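You operate a simulated robot arm through the tools that you are given. There is no shell and no other tool. Be economical: measure what you need, move in short steps, check, and stop when the job is done.

The job below is to be done with a simulated two-armed robot. You get a single attempt, and the scene is never put back.

## Task
Take the belt carton and put it on the yellow notebook. Then take the blue parts box and leave it on the blue filter pack. Then open the middle tilt bin. The order counts. Set down upright: belt carton, blue parts box.
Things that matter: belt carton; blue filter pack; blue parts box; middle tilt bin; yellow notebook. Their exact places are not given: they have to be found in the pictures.

The check looks at the end state, three seconds after you hand in, the way a careful person would. Anything else that was tipped, shoved, dropped, spilled or broken makes it a failure.

## Robot
Two 7-joint arms with two-finger parallel grippers on one trunk, on a base that drives. Base frame: it is fixed to the floor where the robot stands at the start and does not move with it; the origin is under the middle of the robot, x ahead of it, y to its left, z up. Units: mm, degrees, N and s.
The left shoulder is at the start at [70, 177, 1110], the right one opposite. With the tool pointing down near the work surface each hand reaches from about 100 to 620 mm from the robot's upright axis, wherever it stands, measured 20 degrees to its own side. Places, roughly: blue filter pack [-500, -1250, 1000]; blue parts box [500, 1000, 500]; middle tilt bin [500, 500, 1000]; yellow notebook [750, 3500, 1000]. Payload 3.43 kg a hand.
The tool frame of a hand sits at the grasp point between the pads (the TCP): z along the fingers, y along the line on which they close. The tips reach 30 mm beyond it. The gripper opens to 94 mm. The fingers are 28 mm wide and 10 mm thick; the gripper's body (50 by 96 mm) begins 55 mm behind the TCP.
Orientation is told as [roll, pitch, yaw] about the base's x, y, z axes, in that order, counted from this pose: with the fingers straight down and closing along the base's y, the tool's x points along the base's -x, its y along +y and its z along -z.

## Interface
- The arms move only by the tool move_arm. It takes "left_series", "right_series" or both (then of equal length, played together; a hand with none holds still); each is a list that holds one entry, the list of rows, each a list of 6 numbers: the shift along the tool's x, y, z in m, then the turn, a rotation vector about the tool's x, y, z in degrees. In form: [[[tx, ty, tz, wx, wy, wz], ...]]. A call has 1 to 10 rows; each row shifts and turns the commanded pose from where the row before left it, along the tool's axes as they then stand. "left_claw" and "right_claw" are, for a hand that has rows, the finger opening in m, from 0 to 0.094, set as the call begins (left out, the last holds). Rows are played at 5 a second. More than 50 mm and 8.6 degrees between two rows, or a gripper value outside its range, and nothing of the call is played. Where a pose cannot be reached the arm comes as near as it can. A force on the tool above 40 N (or 10 N above the force at the start of the call, whichever is more), or a blocked arm, ends the call early, and 0.2 s more pass. Each finger travels about 153 mm/s and halts on what it meets, pressing with about 38 N; the grip force reading is that of the motor and also rises with nothing between the fingers. The clock runs only during rows and for 0.2 s after the last one: add rows that do not move to give the fingers time. The reply holds the time, the measured pose of the TCP, the force on the tool along the base axes, the opening and the grip force, in the units named above and with some noise, with the torque about the TCP (base axes, N m) and any sound that the robot's microphone picked up.
- Cameras (640 x 400 px; columns grow to the right, rows downward): "scene" is now at [120.3, 46.8, 1430.6]; the picture's right is [0.54, -0.84, 0.00], its down [-0.55, -0.35, -0.76] and it looks along [0.64, 0.41, -0.65] (base axes); focal length 240 px, centre (320, 200). "left" rides on the left gripper at [76, -14, -102] in its tool frame; the picture's right is [0.18, 0.98, 0.00], its down [-0.75, 0.14, -0.64] and it looks along [-0.63, 0.12, 0.77] (tool axes); focal length 243 px, centre (320, 200). "right" rides on the right gripper at [76, 14, -102] in its tool frame; the picture's right is [-0.18, 0.98, 0.00], its down [-0.75, -0.14, -0.64] and it looks along [-0.63, -0.12, 0.77] (tool axes); focal length 243 px, centre (320, 200).
- snapshot(camera): a new picture of that camera. The clock stands still meanwhile.
- raise_lower(by): slides the trunk up (or, below 0, down) by that many mm; the arms and the scene camera ride with it, the base frame stays. It gives what a move gives, with no picture.
- base_move(legs): drives the robot by 1 to 6 legs, each [ahead, turn to the left] in mm and degrees, along the robot's own axes; the way and the turn of a leg run together, so that a leg with both is an arc; at most 1500 mm and 180 degrees a leg. The arms and the cameras ride along, it lands a little off, and it stops where it bumps. It gives what a move gives.
- head_to(pan, tilt): turns the head with the scene camera to pan (to the left, within 86 degrees either way) and tilt (down, from -29 to 69), counted from straight ahead of the robot. It gives what a move gives.
- pixel_to_xyz(camera, pixels): for up to 12 pixels [column, row] of the newest picture of that camera ("zoom" is the newest enlarged one), the place [x, y, z] in the base frame of the surface seen there, good to about 2 mm, but the place of the scene camera against the robot may be out by one fixed shift of up to 18 mm in any direction. The clock stands still meanwhile.
- close_up(camera, box): a new picture of the part [left, top, right, bottom] of that camera's present view, enlarged. The clock stands still meanwhile.
- hand_in(): hands the job in; it is judged then, once.

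Go step by step. Measure first, check grasps and placings, and put right what went wrong. The budget is 110 turns and 100 pictures, counting those below and the enlarged ones. Unless the task says otherwise, let go and move clear before handing in, and close with one line.

The tools are called after "Request:" by a JSON object that holds its "name" and its "arguments". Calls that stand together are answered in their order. move_arm: Moves the arms, as the interface text tells. Its arguments: {"type":"object","properties":{"left_series":{"type":"array","items":{"type":"array","items":{"type":"array","items":{"type":"number"}}}},"left_claw":{"type":"number"},"right_series":{"type":"array","items":{"type":"array","items":{"type":"array","items":{"type":"number"}}}},"right_claw":{"type":"number"}},"required":[]} The other tools are called the same way: raise_lower (by) slides the trunk up or down; base_move (legs) drives the base; head_to (pan, tilt) turns the head that bears the scene camera; snapshot (camera) takes a picture; pixel_to_xyz (camera, pixels) gives the place of the surface under pixels of a picture; close_up (camera, box) takes an enlarged picture of a part of a camera's view; hand_in () hands the job in.

At the start:

```text
time_s: 0.0
left_tcp_pos: [388.6, 444.6, 1226.4]
left_ee_rot: [0.0, 0.0, -0.1]
left_wrist_force: [-0.3, -0.5, 0.7]
left_torque: [0.01, 0.0, 0.01]
left_finger_gap: 93.9
left_gripper_force: 0.0
right_tcp_pos: [423.5, 17.1, 1263.2]
right_ee_rot: [0.0, 0.0, 0.0]
right_wrist_force: [-0.6, -0.1, -0.4]
right_torque: [0.02, -0.02, -0.05]
right_finger_gap: 94.3
right_gripper_force: 0.1
trunk travel left (down, up): [-690.0, 150.0]
robot x, y, heading: [-2.1, 3.0, -0.0]
head pan, tilt: [32.6, 40.4]
```

scene: 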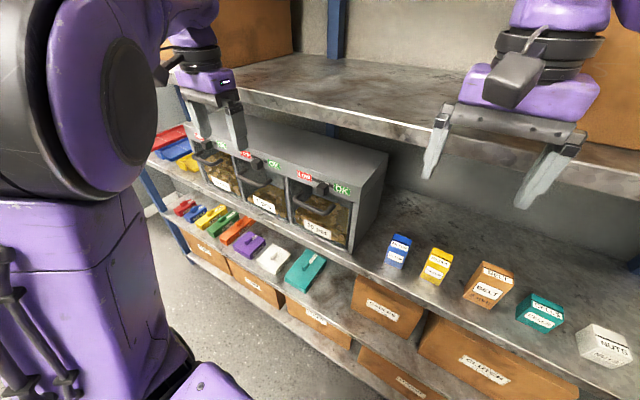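
right: 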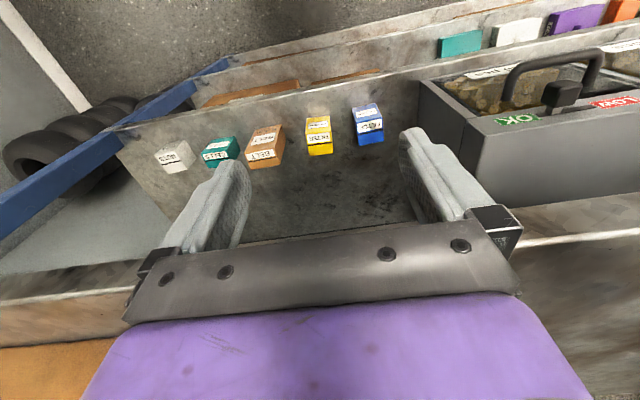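
left: 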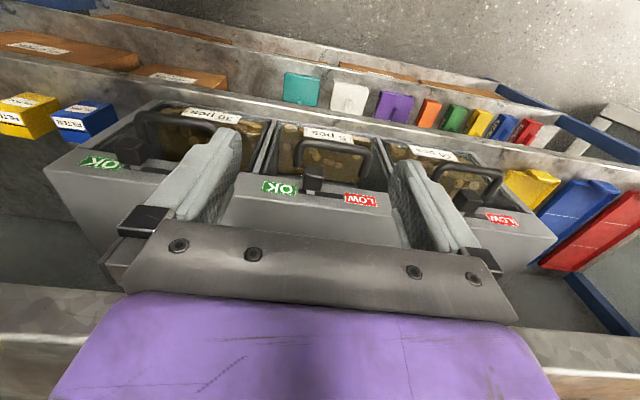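

The scene shows a rack with three tilt bins, a row of cartons and small boxes on a lower ledge. I'll enlarge the key areas and measure them.

Request:
{"name": "close_up", "arguments": {"camera": "scene", "box": [360, 200, 640, 375]}}

Request:
{"name": "close_up", "arguments": {"camera": "scene", "box": [140, 110, 380, 290]}}

Request:
{"name": "pixel_to_xyz", "arguments": {"camera": "scene", "pixels": [[398, 242], [438, 258], [493, 272], [484, 289], [542, 312], [198, 211], [213, 213], [272, 194], [325, 200], [187, 163], [172, 150], [420, 225]]}}

```text
2.29 times, centred on (500, 288) of scene
```

zoom: 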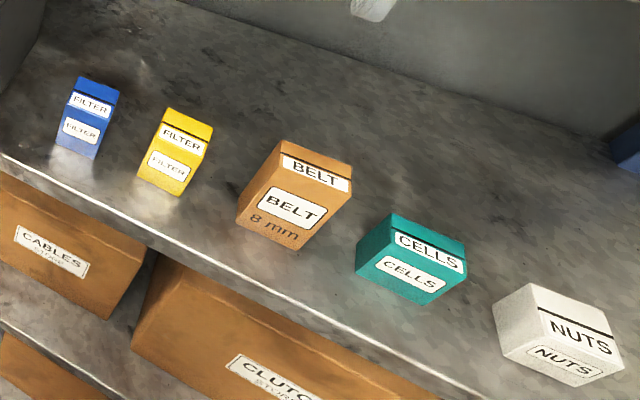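

```text
2.22 times, centred on (260, 200) of scene
```

zoom: 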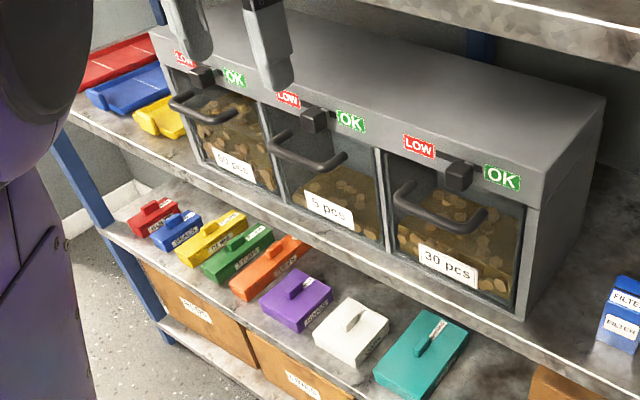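

```text
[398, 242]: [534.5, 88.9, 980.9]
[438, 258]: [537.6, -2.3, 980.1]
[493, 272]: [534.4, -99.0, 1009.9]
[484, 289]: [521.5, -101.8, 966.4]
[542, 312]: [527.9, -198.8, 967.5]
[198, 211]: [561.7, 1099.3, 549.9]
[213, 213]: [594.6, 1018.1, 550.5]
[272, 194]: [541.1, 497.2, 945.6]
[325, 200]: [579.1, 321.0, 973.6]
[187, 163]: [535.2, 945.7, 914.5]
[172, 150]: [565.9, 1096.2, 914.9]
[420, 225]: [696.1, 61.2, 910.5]
```

Cartons sit on a shelf at z≈910, and the belt carton is at about [530,-100]. The filter pack and notebook are said to be elsewhere, so I'll look around with the head.

Request:
{"name": "head_to", "arguments": {"pan": -86, "tilt": 20}}

Request:
{"name": "snapshot", "arguments": {"camera": "scene"}}

Request:
{"name": "head_to", "arguments": {"pan": 84, "tilt": 12}}

Request:
{"name": "snapshot", "arguments": {"camera": "scene"}}

```text
time_s: 2.0
left_tcp_pos: [389.9, 444.3, 1224.8]
left_ee_rot: [-0.1, 0.0, 0.0]
left_wrist_force: [-0.2, 0.7, 0.1]
left_torque: [-0.01, -0.04, 0.01]
left_finger_gap: 94.0
left_gripper_force: 0.0
right_tcp_pos: [424.4, 15.2, 1264.0]
right_ee_rot: [0.0, 0.0, 0.0]
right_wrist_force: [-0.3, -0.3, 0.1]
right_torque: [-0.04, 0.03, -0.01]
right_finger_gap: 94.0
right_gripper_force: 0.1
trunk travel left (down, up): [-690.0, 150.0]
robot x, y, heading: [0.4, 0.5, 0.1]
head pan, tilt: [-85.9, 20.0]
```

```text
94 pictures are left
```

scene: 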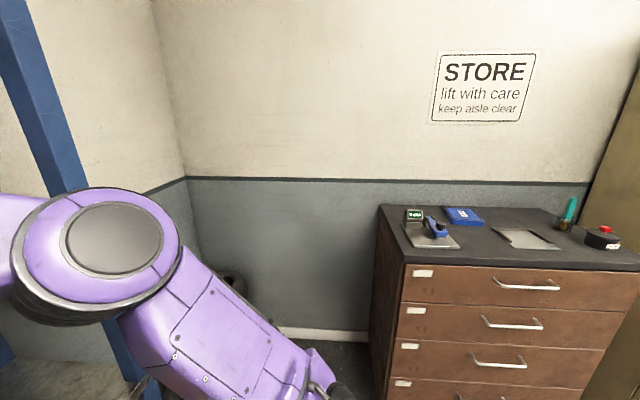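

```text
time_s: 4.6
left_tcp_pos: [388.2, 444.3, 1225.2]
left_ee_rot: [0.0, 0.1, 0.0]
left_wrist_force: [-1.0, -0.1, -0.3]
left_torque: [0.01, -0.03, -0.03]
left_finger_gap: 94.2
left_gripper_force: 0.1
right_tcp_pos: [424.1, 16.5, 1262.8]
right_ee_rot: [0.0, 0.0, 0.0]
right_wrist_force: [-0.1, 0.2, -1.2]
right_torque: [-0.03, 0.0, 0.04]
right_finger_gap: 93.8
right_gripper_force: 0.1
trunk travel left (down, up): [-690.0, 150.0]
robot x, y, heading: [2.2, 2.6, 0.1]
head pan, tilt: [84.0, 12.0]
```

```text
93 pictures are left
```

scene: 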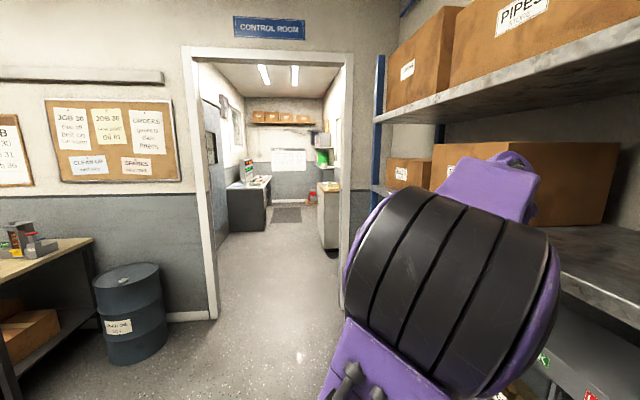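

There is a cabinet with a blue flat item on the right, and a control room with a counter through the doorway on the left. I'll measure both.

Request:
{"name": "close_up", "arguments": {"camera": "scene", "box": [180, 60, 380, 260]}}

Request:
{"name": "pixel_to_xyz", "arguments": {"camera": "scene", "pixels": [[217, 315], [340, 305], [345, 200], [332, 187], [326, 184], [322, 215], [322, 240], [372, 200], [270, 205], [245, 185], [155, 300], [262, 215]]}}

Request:
{"name": "head_to", "arguments": {"pan": -86, "tilt": 20}}

Request:
{"name": "close_up", "arguments": {"camera": "scene", "box": [370, 180, 640, 300]}}

Request:
{"name": "pixel_to_xyz", "arguments": {"camera": "scene", "pixels": [[463, 215], [449, 210], [480, 211], [456, 226], [484, 224], [410, 262], [380, 206], [600, 265], [420, 215], [527, 238], [560, 212], [372, 370]]}}

```text
2.00 times, centred on (280, 160) of scene
```

zoom: 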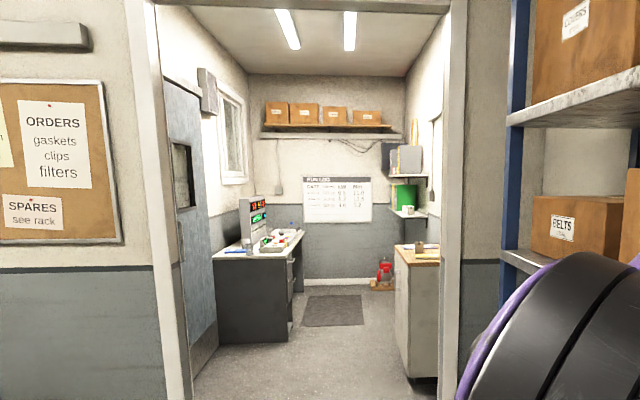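

```text
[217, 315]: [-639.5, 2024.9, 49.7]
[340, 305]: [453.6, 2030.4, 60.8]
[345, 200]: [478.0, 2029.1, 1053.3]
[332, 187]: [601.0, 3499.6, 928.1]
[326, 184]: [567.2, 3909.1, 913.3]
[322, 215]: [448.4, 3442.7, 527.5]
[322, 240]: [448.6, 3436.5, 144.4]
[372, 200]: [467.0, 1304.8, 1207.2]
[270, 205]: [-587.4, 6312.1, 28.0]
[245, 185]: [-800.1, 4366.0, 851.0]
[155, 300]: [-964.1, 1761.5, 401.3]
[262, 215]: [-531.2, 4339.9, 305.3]
```

```text
time_s: 7.1
left_tcp_pos: [387.7, 444.3, 1225.1]
left_ee_rot: [0.1, -0.1, 0.0]
left_wrist_force: [0.7, -0.8, -0.1]
left_torque: [-0.02, 0.0, 0.02]
left_finger_gap: 94.0
left_gripper_force: 0.1
right_tcp_pos: [424.1, 16.9, 1264.1]
right_ee_rot: [0.0, 0.0, 0.0]
right_wrist_force: [0.5, 0.3, 0.7]
right_torque: [0.01, -0.02, 0.02]
right_finger_gap: 93.8
right_gripper_force: 0.0
trunk travel left (down, up): [-690.0, 150.0]
robot x, y, heading: [4.0, 1.3, -0.0]
head pan, tilt: [-85.9, 20.0]
```

```text
2.37 times, centred on (505, 240) of scene
```

zoom: 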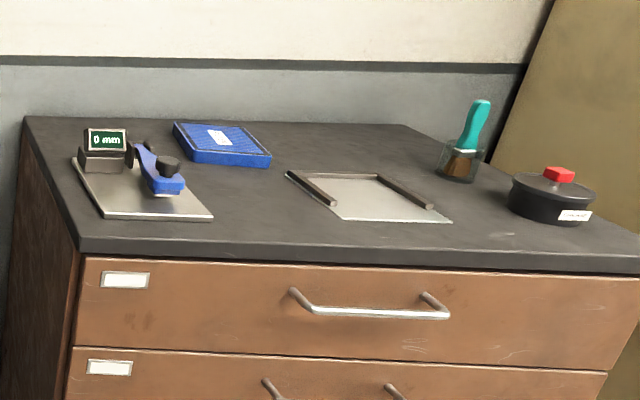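

```text
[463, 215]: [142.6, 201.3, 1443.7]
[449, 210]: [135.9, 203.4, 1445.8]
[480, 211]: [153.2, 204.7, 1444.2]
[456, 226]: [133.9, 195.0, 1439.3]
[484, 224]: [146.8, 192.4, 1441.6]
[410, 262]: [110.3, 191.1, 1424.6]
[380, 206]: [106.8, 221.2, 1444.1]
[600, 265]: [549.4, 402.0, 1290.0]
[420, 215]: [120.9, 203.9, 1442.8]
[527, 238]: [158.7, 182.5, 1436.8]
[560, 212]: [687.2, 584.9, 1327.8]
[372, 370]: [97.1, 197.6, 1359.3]
```

The last readings applied to the older full picture, so I'll use the zoom picture for the cabinet instead.

Request:
{"name": "pixel_to_xyz", "arguments": {"camera": "zoom", "pixels": [[220, 138], [176, 124], [245, 126], [190, 158], [268, 160], [80, 245], [25, 118], [560, 262], [110, 160], [375, 205], [460, 170], [190, 165]]}}

Request:
{"name": "head_to", "arguments": {"pan": -10, "tilt": 50}}

Request:
{"name": "snapshot", "arguments": {"camera": "scene"}}

```text
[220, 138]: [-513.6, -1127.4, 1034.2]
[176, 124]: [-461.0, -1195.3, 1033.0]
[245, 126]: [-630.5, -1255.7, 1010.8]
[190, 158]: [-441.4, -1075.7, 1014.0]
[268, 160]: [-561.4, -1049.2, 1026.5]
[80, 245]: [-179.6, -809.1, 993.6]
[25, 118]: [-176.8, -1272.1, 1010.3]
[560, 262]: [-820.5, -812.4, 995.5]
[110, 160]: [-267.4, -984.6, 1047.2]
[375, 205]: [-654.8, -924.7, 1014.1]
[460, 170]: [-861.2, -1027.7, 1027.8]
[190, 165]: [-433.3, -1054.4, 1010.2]
```

```text
time_s: 8.6
left_tcp_pos: [387.4, 444.2, 1224.7]
left_ee_rot: [-0.1, 0.0, 0.0]
left_wrist_force: [-0.7, -0.5, 0.3]
left_torque: [-0.03, 0.02, 0.03]
left_finger_gap: 94.0
left_gripper_force: 0.0
right_tcp_pos: [422.9, 15.8, 1262.8]
right_ee_rot: [0.1, 0.0, 0.0]
right_wrist_force: [0.3, 0.4, 0.6]
right_torque: [0.04, 0.03, -0.05]
right_finger_gap: 93.9
right_gripper_force: 0.0
trunk travel left (down, up): [-690.0, 150.0]
robot x, y, heading: [-1.1, 1.3, -0.1]
head pan, tilt: [-10.0, 50.0]
```

```text
90 pictures are left
```

scene: 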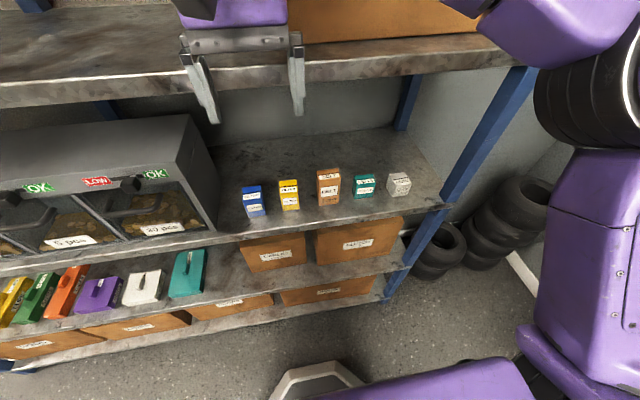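

I'll measure the belt carton and the shelf edges in detail.

Request:
{"name": "close_up", "arguments": {"camera": "scene", "box": [230, 150, 420, 270]}}

Request:
{"name": "pixel_to_xyz", "arguments": {"camera": "scene", "pixels": [[300, 228], [240, 238], [360, 65], [360, 82], [250, 95], [330, 140], [410, 190], [300, 215], [200, 150], [215, 225]]}}

```text
3.33 times, centred on (325, 210) of scene
```

zoom: 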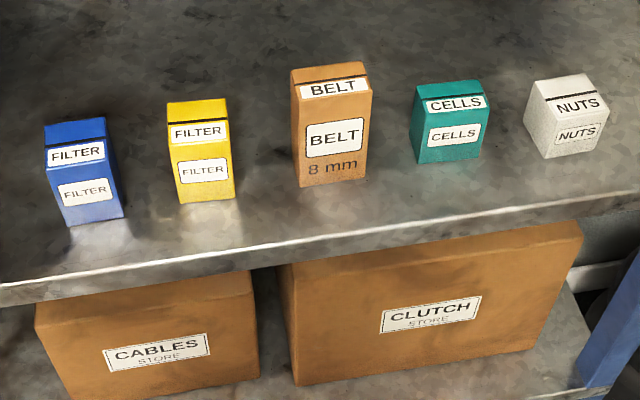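

```text
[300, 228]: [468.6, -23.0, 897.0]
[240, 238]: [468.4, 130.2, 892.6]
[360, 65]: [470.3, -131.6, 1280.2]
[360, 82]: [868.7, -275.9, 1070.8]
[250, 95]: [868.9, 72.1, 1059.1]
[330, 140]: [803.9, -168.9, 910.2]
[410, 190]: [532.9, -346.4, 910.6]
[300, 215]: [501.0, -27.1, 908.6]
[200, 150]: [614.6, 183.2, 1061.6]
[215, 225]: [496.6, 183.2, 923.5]
```

Request:
{"name": "pixel_to_xyz", "arguments": {"camera": "zoom", "pixels": [[292, 72], [361, 64], [299, 98], [370, 90], [298, 184], [364, 176], [330, 78], [415, 120], [232, 150], [335, 92], [413, 158], [236, 196]]}}

Request:
{"name": "snapshot", "arguments": {"camera": "right"}}

```text
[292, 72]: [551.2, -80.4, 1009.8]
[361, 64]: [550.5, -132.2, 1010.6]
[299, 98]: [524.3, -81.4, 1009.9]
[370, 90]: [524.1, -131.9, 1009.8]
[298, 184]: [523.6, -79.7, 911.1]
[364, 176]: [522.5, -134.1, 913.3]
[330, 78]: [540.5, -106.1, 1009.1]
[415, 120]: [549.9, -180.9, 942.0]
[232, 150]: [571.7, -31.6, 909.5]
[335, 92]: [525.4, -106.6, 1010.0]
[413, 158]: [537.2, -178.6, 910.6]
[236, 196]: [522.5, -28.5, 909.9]
```

```text
88 pictures are left
```

right: 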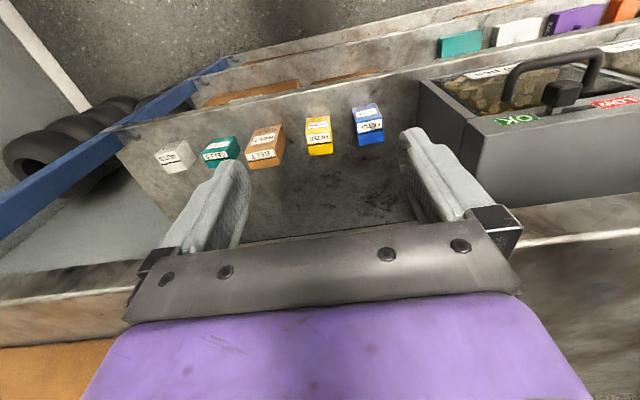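

The carton is about 52 wide in y and 100 tall. The right-hand camera has no offset, so I'll cross-check against it to get the scene shift.

Request:
{"name": "close_up", "arguments": {"camera": "right", "box": [150, 90, 400, 240]}}

```text
2.56 times, centred on (275, 165) of right
```

zoom: 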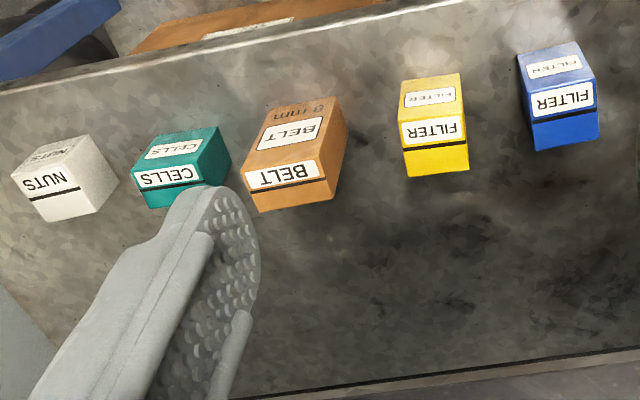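

Request:
{"name": "pixel_to_xyz", "arguments": {"camera": "zoom", "pixels": [[248, 174], [317, 161], [262, 209], [332, 196], [276, 108], [340, 98], [345, 130], [290, 200], [320, 280], [402, 122], [230, 160], [300, 75]]}}

```text
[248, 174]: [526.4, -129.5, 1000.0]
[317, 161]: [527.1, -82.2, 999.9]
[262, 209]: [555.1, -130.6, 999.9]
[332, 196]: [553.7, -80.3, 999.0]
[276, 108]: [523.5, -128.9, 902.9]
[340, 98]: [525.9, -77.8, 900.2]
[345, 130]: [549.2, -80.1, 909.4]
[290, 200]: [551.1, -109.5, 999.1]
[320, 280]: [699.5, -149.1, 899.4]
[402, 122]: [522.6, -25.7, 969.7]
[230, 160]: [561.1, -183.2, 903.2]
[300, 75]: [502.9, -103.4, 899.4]
```

The carton is truly at x 525–555, y −130…−80, z 900–1000, so the scene camera reads about 10 mm too high. I'll lower the right hand in front of the shelf, then tilt it 45° forward.

Request:
{"name": "move_arm", "arguments": {"right_series": [[[0.005, -0.02, 0.044, 0, 0, 0], [0.005, -0.02, 0.044, 0, 0, 0], [0, -0.02, 0.044, 0, 0, 0], [0, -0.02, 0.044, 0, 0, 0], [0, -0.02, 0.044, 0, 0, 0], [0, -0.021, 0.044, 0, 0, 0]]], "right_claw": 0.085}}

Request:
{"name": "move_arm", "arguments": {"right_series": [[[0, 0, 0, 0, -7.5, 0], [0, 0, 0, 0, -7.5, 0], [0, 0, 0, 0, -7.5, 0], [0, 0, 0, 0, -7.5, 0], [0, 0, 0, 0, -7.5, 0], [0, 0, 0, 0, -7.5, 0], [0, 0, 0, 0, 0, 0]]]}}

Request:
{"name": "snapshot", "arguments": {"camera": "right"}}

Request:
{"name": "snapshot", "arguments": {"camera": "scene"}}

```text
time_s: 10.0
left_tcp_pos: [388.9, 443.0, 1225.9]
left_ee_rot: [0.0, 0.0, 0.0]
left_wrist_force: [-0.4, 0.5, -0.2]
left_torque: [0.06, 0.03, 0.02]
left_finger_gap: 94.1
left_gripper_force: 0.1
right_tcp_pos: [413.7, -105.4, 998.1]
right_ee_rot: [0.2, 0.1, 0.0]
right_wrist_force: [-0.1, 1.1, -0.3]
right_torque: [0.03, -0.04, -0.01]
right_finger_gap: 85.0
right_gripper_force: 0.1
trunk travel left (down, up): [-690.0, 150.0]
robot x, y, heading: [1.9, 1.0, 0.1]
head pan, tilt: [-10.0, 50.0]
```

```text
time_s: 11.6
left_tcp_pos: [389.3, 444.1, 1225.5]
left_ee_rot: [0.0, 0.0, 0.0]
left_wrist_force: [0.8, 0.4, -0.3]
left_torque: [0.03, -0.01, 0.01]
left_finger_gap: 93.9
left_gripper_force: 0.1
right_tcp_pos: [414.0, -105.1, 1000.4]
right_ee_rot: [0.0, -44.9, 0.1]
right_wrist_force: [-0.4, -0.6, -0.3]
right_torque: [0.02, 0.01, 0.01]
right_finger_gap: 85.2
right_gripper_force: 0.0
trunk travel left (down, up): [-690.0, 150.0]
robot x, y, heading: [-1.9, 1.4, 0.0]
head pan, tilt: [-10.0, 50.0]
```

```text
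86 pictures are left
```

right: 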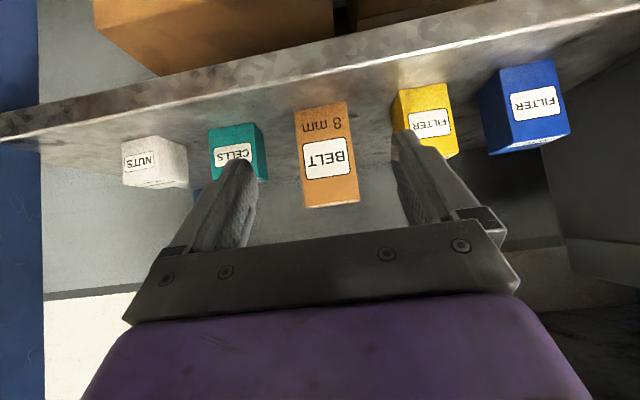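

```text
85 pictures are left
```

scene: 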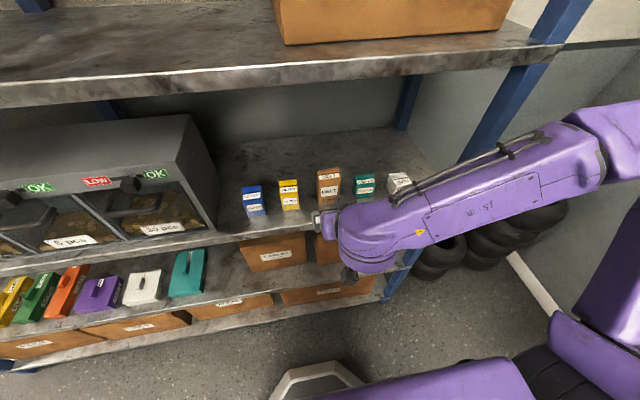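

The carton is centred between the fingers (right view ~ (328,155)). I'll drop to z≈962 and go forward to x≈538.

Request:
{"name": "move_arm", "arguments": {"right_series": [[[0.027, 0, 0.027, 0, 0, 0], [-0.022, 0, 0.022, 0, 0, 0], [-0.022, 0, 0.022, 0, 0, 0], [-0.022, 0, 0.022, 0, 0, 0], [-0.022, 0, 0.022, 0, 0, 0], [0, 0, 0, 0, 0, 0]]]}}

Request:
{"name": "snapshot", "arguments": {"camera": "right"}}

```text
time_s: 13.0
left_tcp_pos: [387.9, 444.3, 1225.7]
left_ee_rot: [0.1, -0.1, 0.0]
left_wrist_force: [0.3, 0.0, -0.3]
left_torque: [-0.04, 0.01, 0.0]
left_finger_gap: 93.8
left_gripper_force: 0.1
right_tcp_pos: [537.6, -104.6, 961.1]
right_ee_rot: [0.1, -45.0, 0.1]
right_wrist_force: [-0.1, 0.5, 0.4]
right_torque: [-0.01, -0.04, 0.01]
right_finger_gap: 84.9
right_gripper_force: 0.0
trunk travel left (down, up): [-690.0, 150.0]
robot x, y, heading: [-1.7, -0.6, -0.0]
head pan, tilt: [-10.0, 50.0]
```

```text
84 pictures are left
```

right: 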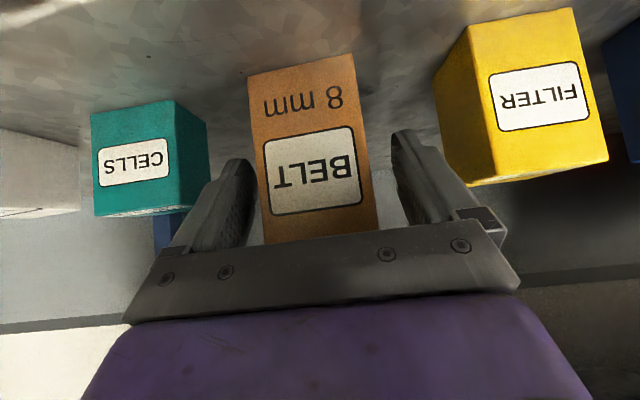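

The carton sits between the fingers. I'll close them and lift 40 mm.

Request:
{"name": "move_arm", "arguments": {"right_series": [[[0, 0, 0, 0, 0, 0], [0, 0, 0, 0, 0, 0], [0, 0, 0, 0, 0, 0], [0, 0, 0, 0, 0, 0]]], "right_claw": 0.03}}

Request:
{"name": "move_arm", "arguments": {"right_series": [[[-0.014, 0, -0.014, 0, 0, 0], [-0.014, 0, -0.014, 0, 0, 0], [0, 0, 0, 0, 0, 0]]]}}

Request:
{"name": "snapshot", "arguments": {"camera": "right"}}

```text
time_s: 14.0
left_tcp_pos: [387.4, 444.1, 1225.5]
left_ee_rot: [0.0, -0.1, 0.0]
left_wrist_force: [-0.9, 0.0, 0.3]
left_torque: [-0.01, 0.02, -0.03]
left_finger_gap: 94.1
left_gripper_force: 0.1
right_tcp_pos: [538.7, -106.0, 961.8]
right_ee_rot: [0.1, -45.0, -0.1]
right_wrist_force: [0.1, 0.1, 2.6]
right_torque: [0.11, -0.07, -0.03]
right_finger_gap: 58.4
right_gripper_force: 38.2
trunk travel left (down, up): [-690.0, 150.0]
robot x, y, heading: [2.5, -1.0, -0.1]
head pan, tilt: [-10.0, 50.0]
```

```text
time_s: 14.8
left_tcp_pos: [389.3, 444.0, 1225.4]
left_ee_rot: [0.1, -0.1, 0.1]
left_wrist_force: [0.3, 0.5, 0.6]
left_torque: [-0.01, 0.04, -0.03]
left_finger_gap: 94.0
left_gripper_force: 0.1
right_tcp_pos: [539.3, -105.2, 999.6]
right_ee_rot: [0.1, -44.9, -0.2]
right_wrist_force: [1.1, 0.4, -0.9]
right_torque: [-0.03, 0.01, 0.03]
right_finger_gap: 59.0
right_gripper_force: 37.3
trunk travel left (down, up): [-690.0, 150.0]
robot x, y, heading: [-0.9, -3.9, -0.1]
head pan, tilt: [-10.0, 50.0]
```

```text
83 pictures are left
```

right: 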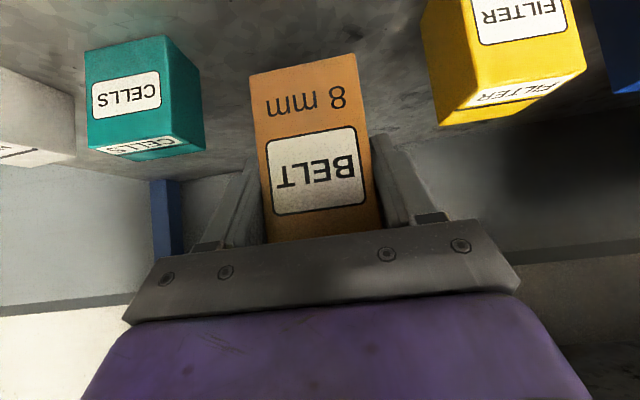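

The carton is held (gap 59, grip 37 N). I'll withdraw it toward the robot and tuck the left hand in for the doorway.

Request:
{"name": "move_arm", "arguments": {"right_series": [[[0.025, 0, -0.03, 0, 0, 0], [0.028, 0, -0.028, 0, 0, 0], [0.028, 0, -0.028, 0, 0, 0], [0.028, 0, -0.028, 0, 0, 0], [0.025, 0, -0.03, 0, 0, 0], [0, 0.0, 0, 0, 0, 0], [0, 0, 0, 0, 0, 0]]], "left_series": [[[0.01, 0, 0, 0, 0, 0], [0.01, 0, 0, 0, 0, 0], [0.01, -0.03, 0, 0, 0, 0], [0.01, -0.03, 0, 0, 0, 0], [0.01, -0.03, 0, 0, 0, 0], [0.01, -0.04, 0, 0, 0, 0], [0.01, -0.04, 0, 0, 0, 0]]]}}

Request:
{"name": "base_move", "arguments": {"legs": [[-200, 0]]}}

Request:
{"name": "head_to", "arguments": {"pan": 80, "tilt": 50}}

Request:
{"name": "snapshot", "arguments": {"camera": "scene"}}

Request:
{"name": "head_to", "arguments": {"pan": -70, "tilt": 50}}

Request:
{"name": "snapshot", "arguments": {"camera": "scene"}}

```text
time_s: 16.4
left_tcp_pos: [398.3, 360.9, 1239.2]
left_ee_rot: [-0.8, 0.1, 0.2]
left_wrist_force: [-0.6, -0.2, -0.3]
left_torque: [0.0, 0.0, -0.02]
left_finger_gap: 93.8
left_gripper_force: 0.2
left hand out of reach, approached as far as the arm can: row 4, 5, 6, 7
right_tcp_pos: [381.7, -69.4, 1017.0]
right_ee_rot: [-0.1, -44.8, 0.0]
right_wrist_force: [0.7, 0.0, -1.7]
right_torque: [0.01, 0.01, 0.0]
right_finger_gap: 58.9
right_gripper_force: 37.5
right hand out of reach, approached as far as the arm can: row 4, 5
trunk travel left (down, up): [-690.0, 150.0]
robot x, y, heading: [1.4, -1.7, -0.0]
head pan, tilt: [-10.0, 50.0]
```

```text
time_s: 18.0
left_tcp_pos: [201.8, 359.3, 1240.8]
left_ee_rot: [-0.8, 0.0, 0.0]
left_wrist_force: [-0.2, 0.2, 1.0]
left_torque: [0.0, 0.02, 0.01]
left_finger_gap: 94.3
left_gripper_force: 0.0
right_tcp_pos: [186.1, -71.3, 1016.1]
right_ee_rot: [-0.2, -44.7, -0.1]
right_wrist_force: [0.2, -0.7, -0.5]
right_torque: [0.0, -0.02, 0.0]
right_finger_gap: 59.1
right_gripper_force: 38.6
trunk travel left (down, up): [-690.0, 150.0]
robot x, y, heading: [-196.3, -0.4, -0.1]
head pan, tilt: [-10.0, 50.0]
```

```text
time_s: 19.7
left_tcp_pos: [200.7, 359.5, 1238.7]
left_ee_rot: [-0.9, 0.1, 0.0]
left_wrist_force: [0.2, -0.7, 0.1]
left_torque: [0.04, 0.03, 0.0]
left_finger_gap: 94.1
left_gripper_force: 0.0
right_tcp_pos: [185.3, -70.1, 1016.2]
right_ee_rot: [0.0, -44.9, 0.0]
right_wrist_force: [0.2, 0.0, -0.4]
right_torque: [0.01, 0.04, -0.01]
right_finger_gap: 58.8
right_gripper_force: 37.9
trunk travel left (down, up): [-690.0, 150.0]
robot x, y, heading: [-195.3, -0.1, 0.4]
head pan, tilt: [80.0, 50.0]
```

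```text
82 pictures are left
```

scene: 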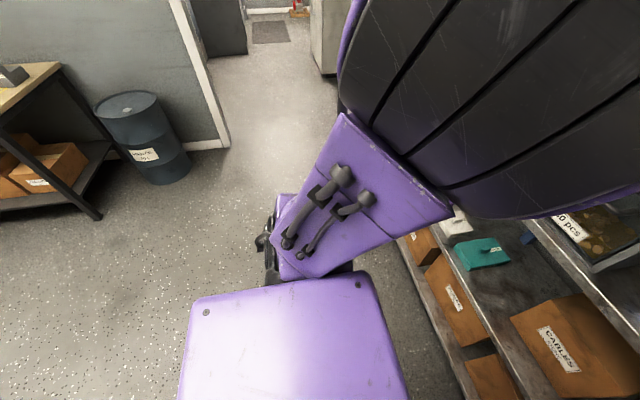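

```text
time_s: 22.0
left_tcp_pos: [201.5, 360.3, 1239.7]
left_ee_rot: [-0.9, 0.1, 0.0]
left_wrist_force: [0.1, -0.7, 0.2]
left_torque: [-0.02, -0.03, 0.02]
left_finger_gap: 93.8
left_gripper_force: 0.1
right_tcp_pos: [185.9, -69.7, 1015.5]
right_ee_rot: [-0.2, -45.0, -0.1]
right_wrist_force: [-0.3, 0.0, -0.9]
right_torque: [0.0, 0.02, -0.04]
right_finger_gap: 58.7
right_gripper_force: 37.9
trunk travel left (down, up): [-690.0, 150.0]
robot x, y, heading: [-196.5, -2.6, 0.1]
head pan, tilt: [-70.0, 50.0]
```

```text
81 pictures are left
```

scene: 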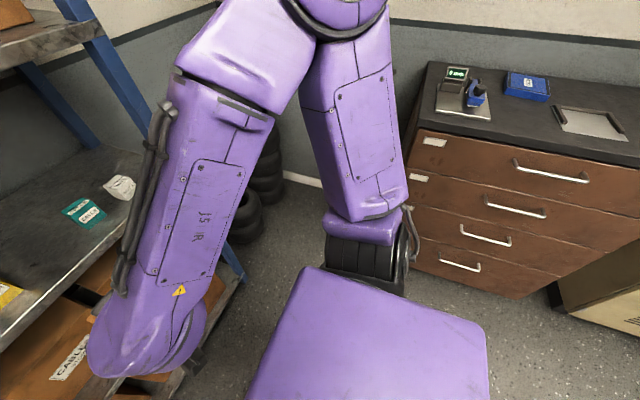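

I'll measure the arm's widest points for doorway clearance.

Request:
{"name": "pixel_to_xyz", "arguments": {"camera": "scene", "pixels": [[240, 110], [300, 20], [390, 60], [370, 200], [480, 330], [300, 280], [260, 90], [410, 240]]}}

Request:
{"name": "base_move", "arguments": {"legs": [[0, 90]]}}

Request:
{"name": "head_to", "arguments": {"pan": 0, "tilt": 25}}

Request:
{"name": "snapshot", "arguments": {"camera": "scene"}}

```text
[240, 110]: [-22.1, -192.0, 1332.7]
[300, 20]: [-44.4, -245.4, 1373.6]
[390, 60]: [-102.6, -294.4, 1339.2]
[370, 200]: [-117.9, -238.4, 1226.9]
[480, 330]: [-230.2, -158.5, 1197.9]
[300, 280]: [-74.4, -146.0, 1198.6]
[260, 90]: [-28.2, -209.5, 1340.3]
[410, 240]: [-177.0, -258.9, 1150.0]
```

```text
time_s: 26.3
left_tcp_pos: [-566.4, 390.9, 1240.6]
left_ee_rot: [-0.9, -0.1, 91.3]
left_wrist_force: [0.3, 0.0, 0.1]
left_torque: [-0.04, 0.02, 0.0]
left_finger_gap: 93.9
left_gripper_force: 0.1
right_tcp_pos: [-134.0, 383.8, 1016.1]
right_ee_rot: [-0.1, -44.9, 91.1]
right_wrist_force: [0.6, 0.4, -1.7]
right_torque: [0.0, -0.02, 0.02]
right_finger_gap: 58.7
right_gripper_force: 37.4
trunk travel left (down, up): [-690.0, 150.0]
robot x, y, heading: [-196.0, 1.5, 91.3]
head pan, tilt: [-70.0, 50.0]
```

```text
time_s: 27.7
left_tcp_pos: [-566.5, 391.9, 1239.9]
left_ee_rot: [-1.0, 0.0, 91.3]
left_wrist_force: [0.2, 0.3, -0.2]
left_torque: [-0.02, 0.0, -0.04]
left_finger_gap: 93.9
left_gripper_force: 0.1
right_tcp_pos: [-134.8, 382.6, 1015.6]
right_ee_rot: [-0.1, -44.9, 91.1]
right_wrist_force: [-0.8, -0.6, -1.4]
right_torque: [-0.02, 0.01, 0.02]
right_finger_gap: 58.7
right_gripper_force: 38.3
trunk travel left (down, up): [-690.0, 150.0]
robot x, y, heading: [-197.5, 1.7, 90.9]
head pan, tilt: [0.0, 25.0]
```

```text
80 pictures are left
```

scene: 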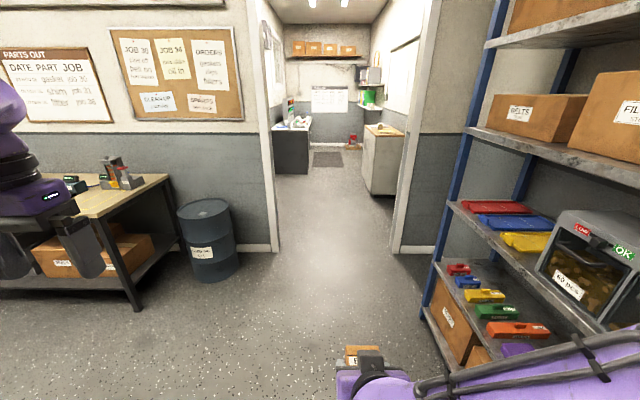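

The way is clear. The doorway spans x −640…454, so I'll aim for x≈−80 and drive through, then look at the counter.

Request:
{"name": "base_move", "arguments": {"legs": [[0, -6.0], [1300, 0], [0, 5.5], [1000, 0]]}}

Request:
{"name": "head_to", "arguments": {"pan": -32, "tilt": 25}}

Request:
{"name": "snapshot", "arguments": {"camera": "scene"}}

```text
time_s: 40.0
left_tcp_pos: [-477.5, 2678.9, 1239.0]
left_ee_rot: [-1.0, 0.0, 91.8]
left_wrist_force: [-0.1, 0.7, -0.2]
left_torque: [-0.03, -0.03, 0.02]
left_finger_gap: 94.1
left_gripper_force: 0.1
right_tcp_pos: [-47.0, 2673.5, 1016.6]
right_ee_rot: [-0.1, -44.9, 91.5]
right_wrist_force: [-0.3, 0.2, -1.0]
right_torque: [-0.01, -0.01, 0.02]
right_finger_gap: 58.9
right_gripper_force: 37.9
trunk travel left (down, up): [-690.0, 150.0]
robot x, y, heading: [-105.5, 2287.0, 91.6]
head pan, tilt: [0.0, 25.0]
```

```text
time_s: 41.0
left_tcp_pos: [-475.9, 2677.6, 1239.9]
left_ee_rot: [-1.0, 0.0, 91.7]
left_wrist_force: [0.3, -0.2, -0.3]
left_torque: [0.01, -0.01, 0.02]
left_finger_gap: 94.0
left_gripper_force: 0.0
right_tcp_pos: [-45.0, 2673.7, 1016.2]
right_ee_rot: [-0.1, -44.9, 91.6]
right_wrist_force: [0.5, -0.1, -1.5]
right_torque: [-0.03, -0.02, -0.01]
right_finger_gap: 58.7
right_gripper_force: 38.5
trunk travel left (down, up): [-690.0, 150.0]
robot x, y, heading: [-105.3, 2289.5, 91.3]
head pan, tilt: [-32.0, 25.0]
```

```text
79 pictures are left
```

scene: 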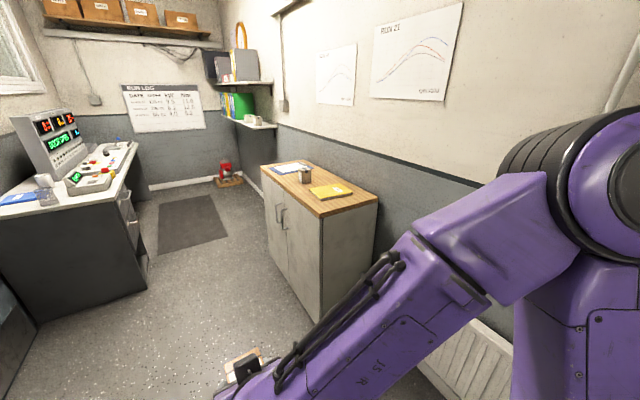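

The yellow notebook is visible at (330,190) on the low cabinet. I'll measure it.

Request:
{"name": "close_up", "arguments": {"camera": "scene", "box": [240, 140, 400, 240]}}

Request:
{"name": "pixel_to_xyz", "arguments": {"camera": "scene", "pixels": [[330, 190], [309, 187], [341, 181], [353, 191], [320, 199], [322, 215], [262, 166], [378, 200], [305, 175], [275, 200], [320, 318], [145, 270]]}}

```text
4.00 times, centred on (320, 190) of scene
```

zoom: 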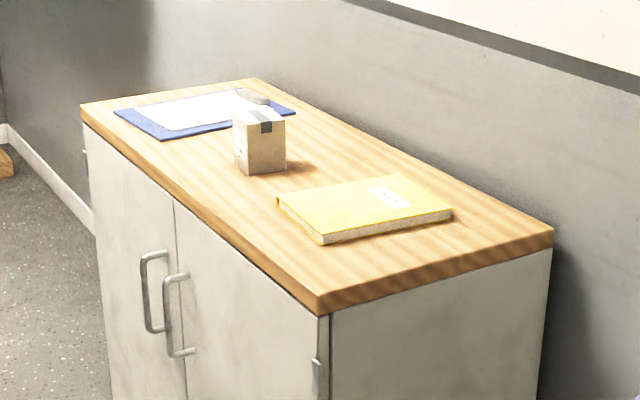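

```text
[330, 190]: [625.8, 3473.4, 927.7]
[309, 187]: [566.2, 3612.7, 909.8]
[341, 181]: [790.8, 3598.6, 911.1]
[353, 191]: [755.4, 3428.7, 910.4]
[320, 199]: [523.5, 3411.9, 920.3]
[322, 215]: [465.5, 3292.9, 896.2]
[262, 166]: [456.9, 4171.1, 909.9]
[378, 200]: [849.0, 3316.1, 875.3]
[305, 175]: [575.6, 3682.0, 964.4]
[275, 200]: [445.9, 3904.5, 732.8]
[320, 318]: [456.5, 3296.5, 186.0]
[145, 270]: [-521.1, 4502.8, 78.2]
```

Request:
{"name": "pixel_to_xyz", "arguments": {"camera": "zoom", "pixels": [[280, 202], [322, 235], [449, 210], [402, 176], [360, 205], [388, 197], [240, 170], [284, 165], [318, 296], [550, 230], [260, 80], [330, 270]]}}

```text
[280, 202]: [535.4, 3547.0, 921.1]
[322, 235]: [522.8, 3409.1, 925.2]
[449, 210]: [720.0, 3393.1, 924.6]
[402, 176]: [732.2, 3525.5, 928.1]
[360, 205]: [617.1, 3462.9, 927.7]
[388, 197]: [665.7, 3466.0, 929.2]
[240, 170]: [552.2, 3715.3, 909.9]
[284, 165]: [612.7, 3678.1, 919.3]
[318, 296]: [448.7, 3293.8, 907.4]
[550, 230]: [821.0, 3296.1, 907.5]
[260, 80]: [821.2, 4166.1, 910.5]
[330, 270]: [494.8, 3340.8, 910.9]
```

The notebook spans x≈525–732, y≈3400–3540 with its true top at ~918. I'll drive to y≈3610, face +x and look.

Request:
{"name": "base_move", "arguments": {"legs": [[1330, 0], [0, -91.5]]}}

Request:
{"name": "head_to", "arguments": {"pan": -10, "tilt": 45}}

Request:
{"name": "snapshot", "arguments": {"camera": "scene"}}

```text
time_s: 51.6
left_tcp_pos: [276.0, 3984.2, 1239.3]
left_ee_rot: [-1.0, 0.0, -1.2]
left_wrist_force: [-0.7, -0.5, -0.4]
left_torque: [0.0, -0.01, 0.01]
left_finger_gap: 93.9
left_gripper_force: 0.0
right_tcp_pos: [249.5, 3554.1, 1015.8]
right_ee_rot: [-0.1, -45.0, -1.4]
right_wrist_force: [-0.4, 0.8, -1.5]
right_torque: [0.01, 0.0, 0.0]
right_finger_gap: 58.9
right_gripper_force: 38.4
trunk travel left (down, up): [-690.0, 150.0]
robot x, y, heading: [-132.1, 3634.9, -1.7]
head pan, tilt: [-32.0, 25.0]
```

```text
time_s: 52.5
left_tcp_pos: [274.7, 3984.8, 1239.9]
left_ee_rot: [-1.1, 0.2, -1.2]
left_wrist_force: [0.0, -0.3, -0.3]
left_torque: [0.0, 0.0, -0.01]
left_finger_gap: 94.0
left_gripper_force: 0.0
right_tcp_pos: [249.3, 3554.9, 1015.2]
right_ee_rot: [-0.1, -44.9, -1.4]
right_wrist_force: [0.6, 0.3, -1.6]
right_torque: [0.02, 0.0, 0.04]
right_finger_gap: 58.8
right_gripper_force: 38.0
trunk travel left (down, up): [-690.0, 150.0]
robot x, y, heading: [-132.8, 3636.0, -1.2]
head pan, tilt: [-10.0, 45.0]
```

```text
77 pictures are left
```

scene: 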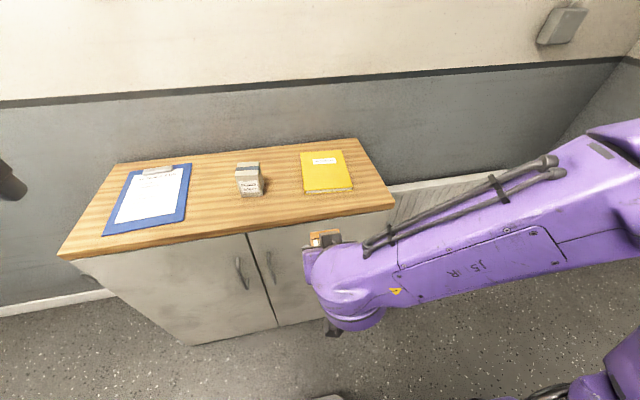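

The notebook is at (327,172) and the hand clears the countertop. I'll advance 180 mm.

Request:
{"name": "base_move", "arguments": {"legs": [[180, 1.3]]}}

Request:
{"name": "snapshot", "arguments": {"camera": "right"}}

Request:
{"name": "snapshot", "arguments": {"camera": "scene"}}

```text
time_s: 54.0
left_tcp_pos: [447.4, 3991.9, 1240.2]
left_ee_rot: [-1.0, 0.1, 0.2]
left_wrist_force: [-0.7, 0.5, 0.6]
left_torque: [0.02, -0.01, -0.03]
left_finger_gap: 94.1
left_gripper_force: 0.0
right_tcp_pos: [431.7, 3559.8, 1016.0]
right_ee_rot: [-0.2, -44.9, -0.1]
right_wrist_force: [-0.3, -0.1, -0.9]
right_torque: [-0.04, 0.03, 0.02]
right_finger_gap: 58.9
right_gripper_force: 37.9
trunk travel left (down, up): [-690.0, 150.0]
robot x, y, heading: [51.1, 3629.9, -0.1]
head pan, tilt: [-10.0, 45.0]
```

```text
76 pictures are left
```

right: 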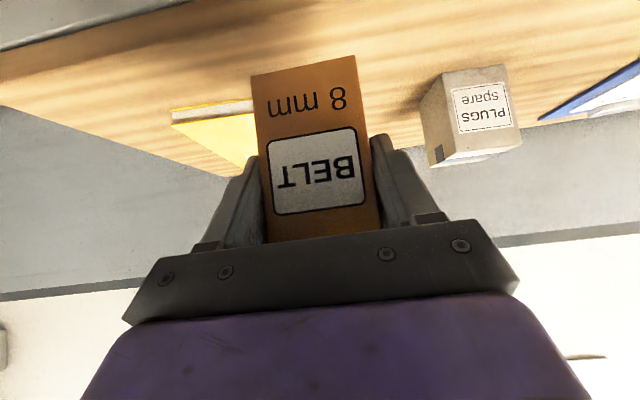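

```text
75 pictures are left
```

scene: 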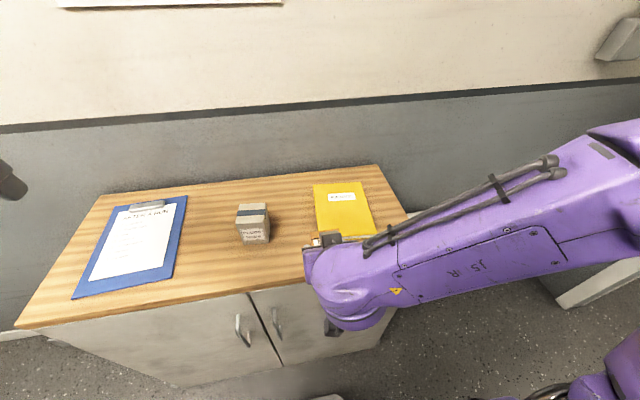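

Request:
{"name": "pixel_to_xyz", "arguments": {"camera": "right", "pixels": [[173, 122], [235, 113], [200, 132], [225, 150], [220, 100], [254, 80], [350, 60], [268, 238], [378, 228], [430, 120], [200, 110]]}}

Request:
{"name": "pixel_to_xyz", "arguments": {"camera": "scene", "pixels": [[313, 185], [360, 180], [376, 233], [340, 205], [318, 225], [361, 236]]}}

```text
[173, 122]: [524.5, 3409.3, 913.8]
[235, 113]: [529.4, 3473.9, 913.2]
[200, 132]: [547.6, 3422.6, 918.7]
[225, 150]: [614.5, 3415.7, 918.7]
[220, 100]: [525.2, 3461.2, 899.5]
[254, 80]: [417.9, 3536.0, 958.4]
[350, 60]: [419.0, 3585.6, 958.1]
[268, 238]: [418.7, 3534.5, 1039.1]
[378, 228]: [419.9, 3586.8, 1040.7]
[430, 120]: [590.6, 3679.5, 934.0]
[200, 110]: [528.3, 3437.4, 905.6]
```

```text
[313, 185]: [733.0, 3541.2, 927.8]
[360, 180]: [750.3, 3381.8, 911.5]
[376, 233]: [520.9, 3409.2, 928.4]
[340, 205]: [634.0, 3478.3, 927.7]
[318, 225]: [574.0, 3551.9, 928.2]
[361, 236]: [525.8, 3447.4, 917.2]
```

The notebook top is z≈918.5, centred about (628,3472), and the carton hangs upright with its bottom at ≈957. I'll move it over the notebook.

Request:
{"name": "move_arm", "arguments": {"right_series": [[[-0.0255, -0.0178, 0.0255, 0, 0, 0], [-0.0255, -0.0178, 0.0255, 0, 0, 0], [-0.0255, -0.0178, 0.0255, 0, 0, 0], [-0.0255, -0.0178, 0.0255, 0, 0, 0], [-0.0255, -0.0178, 0.0255, 0, 0, 0], [0, 0, 0, 0, 0, 0]]]}}

Request:
{"name": "snapshot", "arguments": {"camera": "right"}}

```text
time_s: 55.4
left_tcp_pos: [448.1, 3991.5, 1239.0]
left_ee_rot: [-1.0, 0.0, 0.2]
left_wrist_force: [-0.8, 0.2, -0.6]
left_torque: [0.0, -0.02, -0.01]
left_finger_gap: 94.1
left_gripper_force: 0.1
right_tcp_pos: [612.7, 3471.6, 1017.2]
right_ee_rot: [-0.2, -44.9, 0.0]
right_wrist_force: [0.9, -0.5, -0.7]
right_torque: [0.05, -0.02, 0.01]
right_finger_gap: 58.6
right_gripper_force: 38.0
trunk travel left (down, up): [-690.0, 150.0]
robot x, y, heading: [52.5, 3629.6, -0.2]
head pan, tilt: [-10.0, 45.0]
```

```text
74 pictures are left
```

right: 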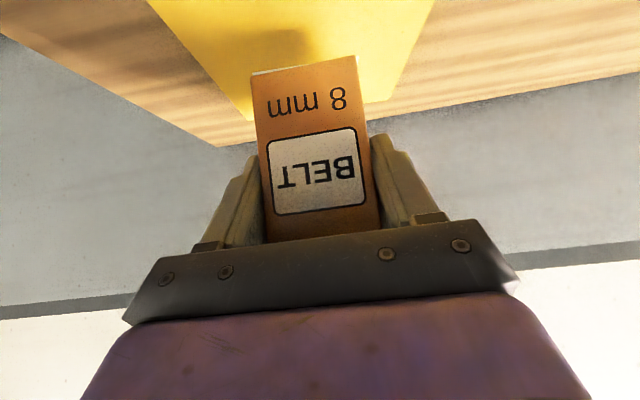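

Over the notebook. I'll lower it about 36 mm, to just above contact.

Request:
{"name": "move_arm", "arguments": {"right_series": [[[0.0085, 0, 0.0085, 0, 0, 0], [0.0085, 0, 0.0085, 0, 0, 0], [0.006, 0, 0.006, 0, 0, 0], [0.0025, 0, 0.0025, 0, 0, 0], [0, 0, 0, 0, 0, 0]]]}}

Request:
{"name": "snapshot", "arguments": {"camera": "right"}}

Request:
{"name": "snapshot", "arguments": {"camera": "scene"}}

```text
time_s: 56.6
left_tcp_pos: [448.5, 3991.3, 1239.9]
left_ee_rot: [-1.0, -0.1, 0.2]
left_wrist_force: [-0.3, -0.1, 0.1]
left_torque: [-0.02, -0.01, 0.02]
left_finger_gap: 94.1
left_gripper_force: 0.0
right_tcp_pos: [612.5, 3471.1, 980.3]
right_ee_rot: [-0.1, -44.9, -0.1]
right_wrist_force: [0.1, -0.1, -1.2]
right_torque: [-0.01, 0.0, -0.01]
right_finger_gap: 58.5
right_gripper_force: 37.9
trunk travel left (down, up): [-690.0, 150.0]
robot x, y, heading: [48.7, 3632.1, -0.0]
head pan, tilt: [-10.0, 45.0]
```

```text
73 pictures are left
```

right: 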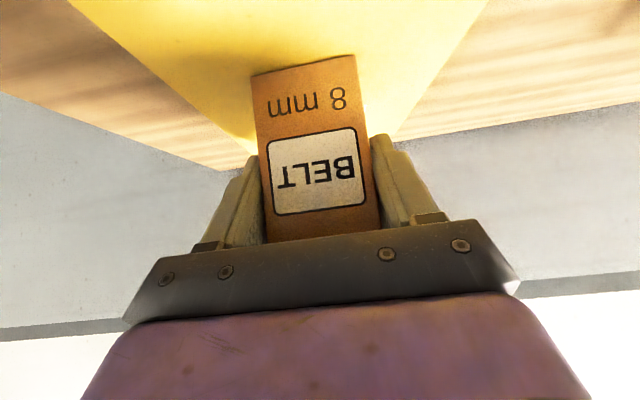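

```text
72 pictures are left
```

scene: 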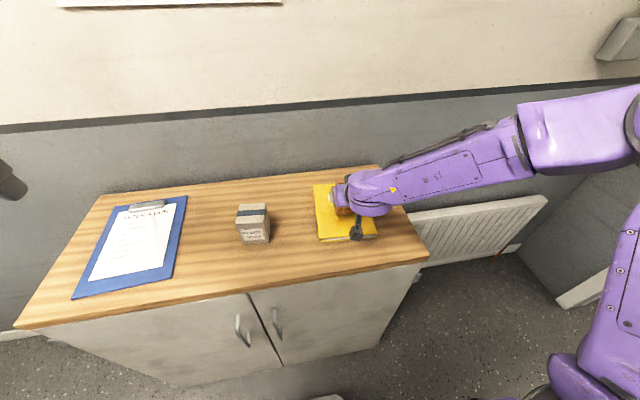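

Not touching yet (no force change). I'll nudge down in 1 mm rows until a contact force shows.

Request:
{"name": "move_arm", "arguments": {"right_series": [[[0.0011, 0, 0.0011, 0, 0, 0], [0, 0, 0, 0, 0, 0]]]}}

Request:
{"name": "move_arm", "arguments": {"right_series": [[[0.0008, 0, 0.0008, 0, 0, 0], [0, 0, 0, 0, 0, 0]]]}}

```text
time_s: 57.2
left_tcp_pos: [449.1, 3992.6, 1238.6]
left_ee_rot: [-1.0, 0.0, 0.2]
left_wrist_force: [-0.7, -0.4, 0.2]
left_torque: [-0.03, -0.02, -0.01]
left_finger_gap: 93.9
left_gripper_force: 0.1
right_tcp_pos: [611.5, 3472.0, 980.1]
right_ee_rot: [-0.1, -44.9, -0.1]
right_wrist_force: [1.2, -0.6, 0.8]
right_torque: [0.06, -0.04, 0.02]
right_finger_gap: 58.8
right_gripper_force: 37.6
trunk travel left (down, up): [-690.0, 150.0]
robot x, y, heading: [50.1, 3630.4, 0.0]
head pan, tilt: [-10.0, 45.0]
```

```text
time_s: 57.8
left_tcp_pos: [449.3, 3992.2, 1239.2]
left_ee_rot: [-1.0, 0.1, 0.3]
left_wrist_force: [-0.9, -0.5, -0.9]
left_torque: [-0.01, -0.02, -0.01]
left_finger_gap: 93.6
left_gripper_force: 0.0
right_tcp_pos: [612.2, 3471.0, 978.5]
right_ee_rot: [-0.2, -45.0, -0.2]
right_wrist_force: [1.1, -1.8, 7.3]
right_torque: [0.01, -0.29, -0.01]
right_finger_gap: 58.7
right_gripper_force: 38.6
trunk travel left (down, up): [-690.0, 150.0]
robot x, y, heading: [47.5, 3634.5, -0.3]
head pan, tilt: [-10.0, 45.0]
```

Contact (7 N). I'll release and then back off along the tool axis.

Request:
{"name": "move_arm", "arguments": {"right_series": [[[0, 0, 0, 0, 0, 0], [0, 0, 0, 0, 0, 0], [0, 0, 0, 0, 0, 0]]], "right_claw": 0.085}}

Request:
{"name": "move_arm", "arguments": {"right_series": [[[0, 0, -0.02, 0, 0, 0], [0, 0, -0.03, 0, 0, 0], [0, 0, -0.04, 0, 0, 0], [0, 0, -0.04, 0, 0, 0], [0, 0, -0.03, 0, 0, 0], [0, 0, 0, 0, 0, 0]]]}}

Request:
{"name": "snapshot", "arguments": {"camera": "right"}}

Request:
{"name": "snapshot", "arguments": {"camera": "scene"}}

```text
time_s: 58.6
left_tcp_pos: [448.6, 3992.4, 1238.4]
left_ee_rot: [-0.9, 0.2, 0.2]
left_wrist_force: [-0.2, 0.4, 0.0]
left_torque: [-0.01, 0.01, -0.02]
left_finger_gap: 94.2
left_gripper_force: 0.0
right_tcp_pos: [612.4, 3471.0, 977.7]
right_ee_rot: [-0.1, -44.9, 0.0]
right_wrist_force: [-0.2, 0.2, 0.3]
right_torque: [-0.01, -0.03, 0.02]
right_finger_gap: 85.2
right_gripper_force: 0.1
trunk travel left (down, up): [-690.0, 150.0]
robot x, y, heading: [51.5, 3632.2, 0.0]
head pan, tilt: [-10.0, 45.0]
```

```text
time_s: 60.0
left_tcp_pos: [448.2, 3993.3, 1239.3]
left_ee_rot: [-1.1, 0.0, 0.2]
left_wrist_force: [-0.3, 0.3, 0.7]
left_torque: [-0.04, 0.03, 0.0]
left_finger_gap: 93.9
left_gripper_force: 0.1
right_tcp_pos: [498.6, 3471.6, 1092.0]
right_ee_rot: [-0.1, -45.0, 0.1]
right_wrist_force: [-0.5, -0.2, -0.9]
right_torque: [0.01, 0.01, -0.03]
right_finger_gap: 85.1
right_gripper_force: 0.1
trunk travel left (down, up): [-690.0, 150.0]
robot x, y, heading: [53.2, 3633.0, -0.0]
head pan, tilt: [-10.0, 45.0]
```

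```text
71 pictures are left
```

right: 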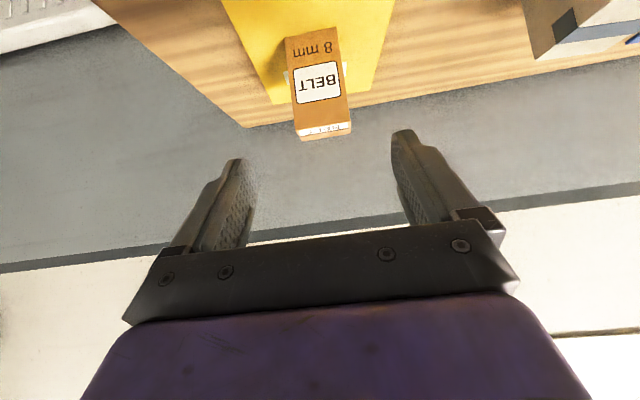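

```text
70 pictures are left
```

scene: 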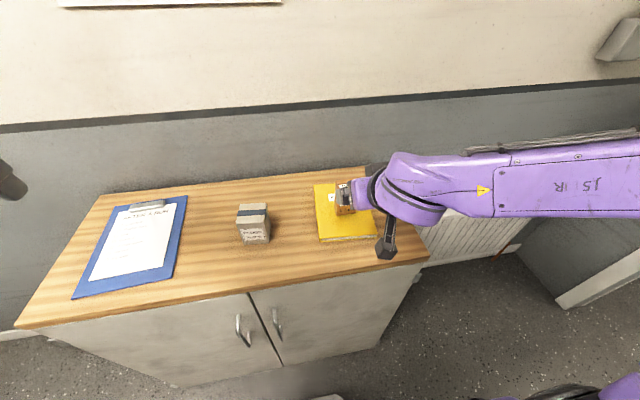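

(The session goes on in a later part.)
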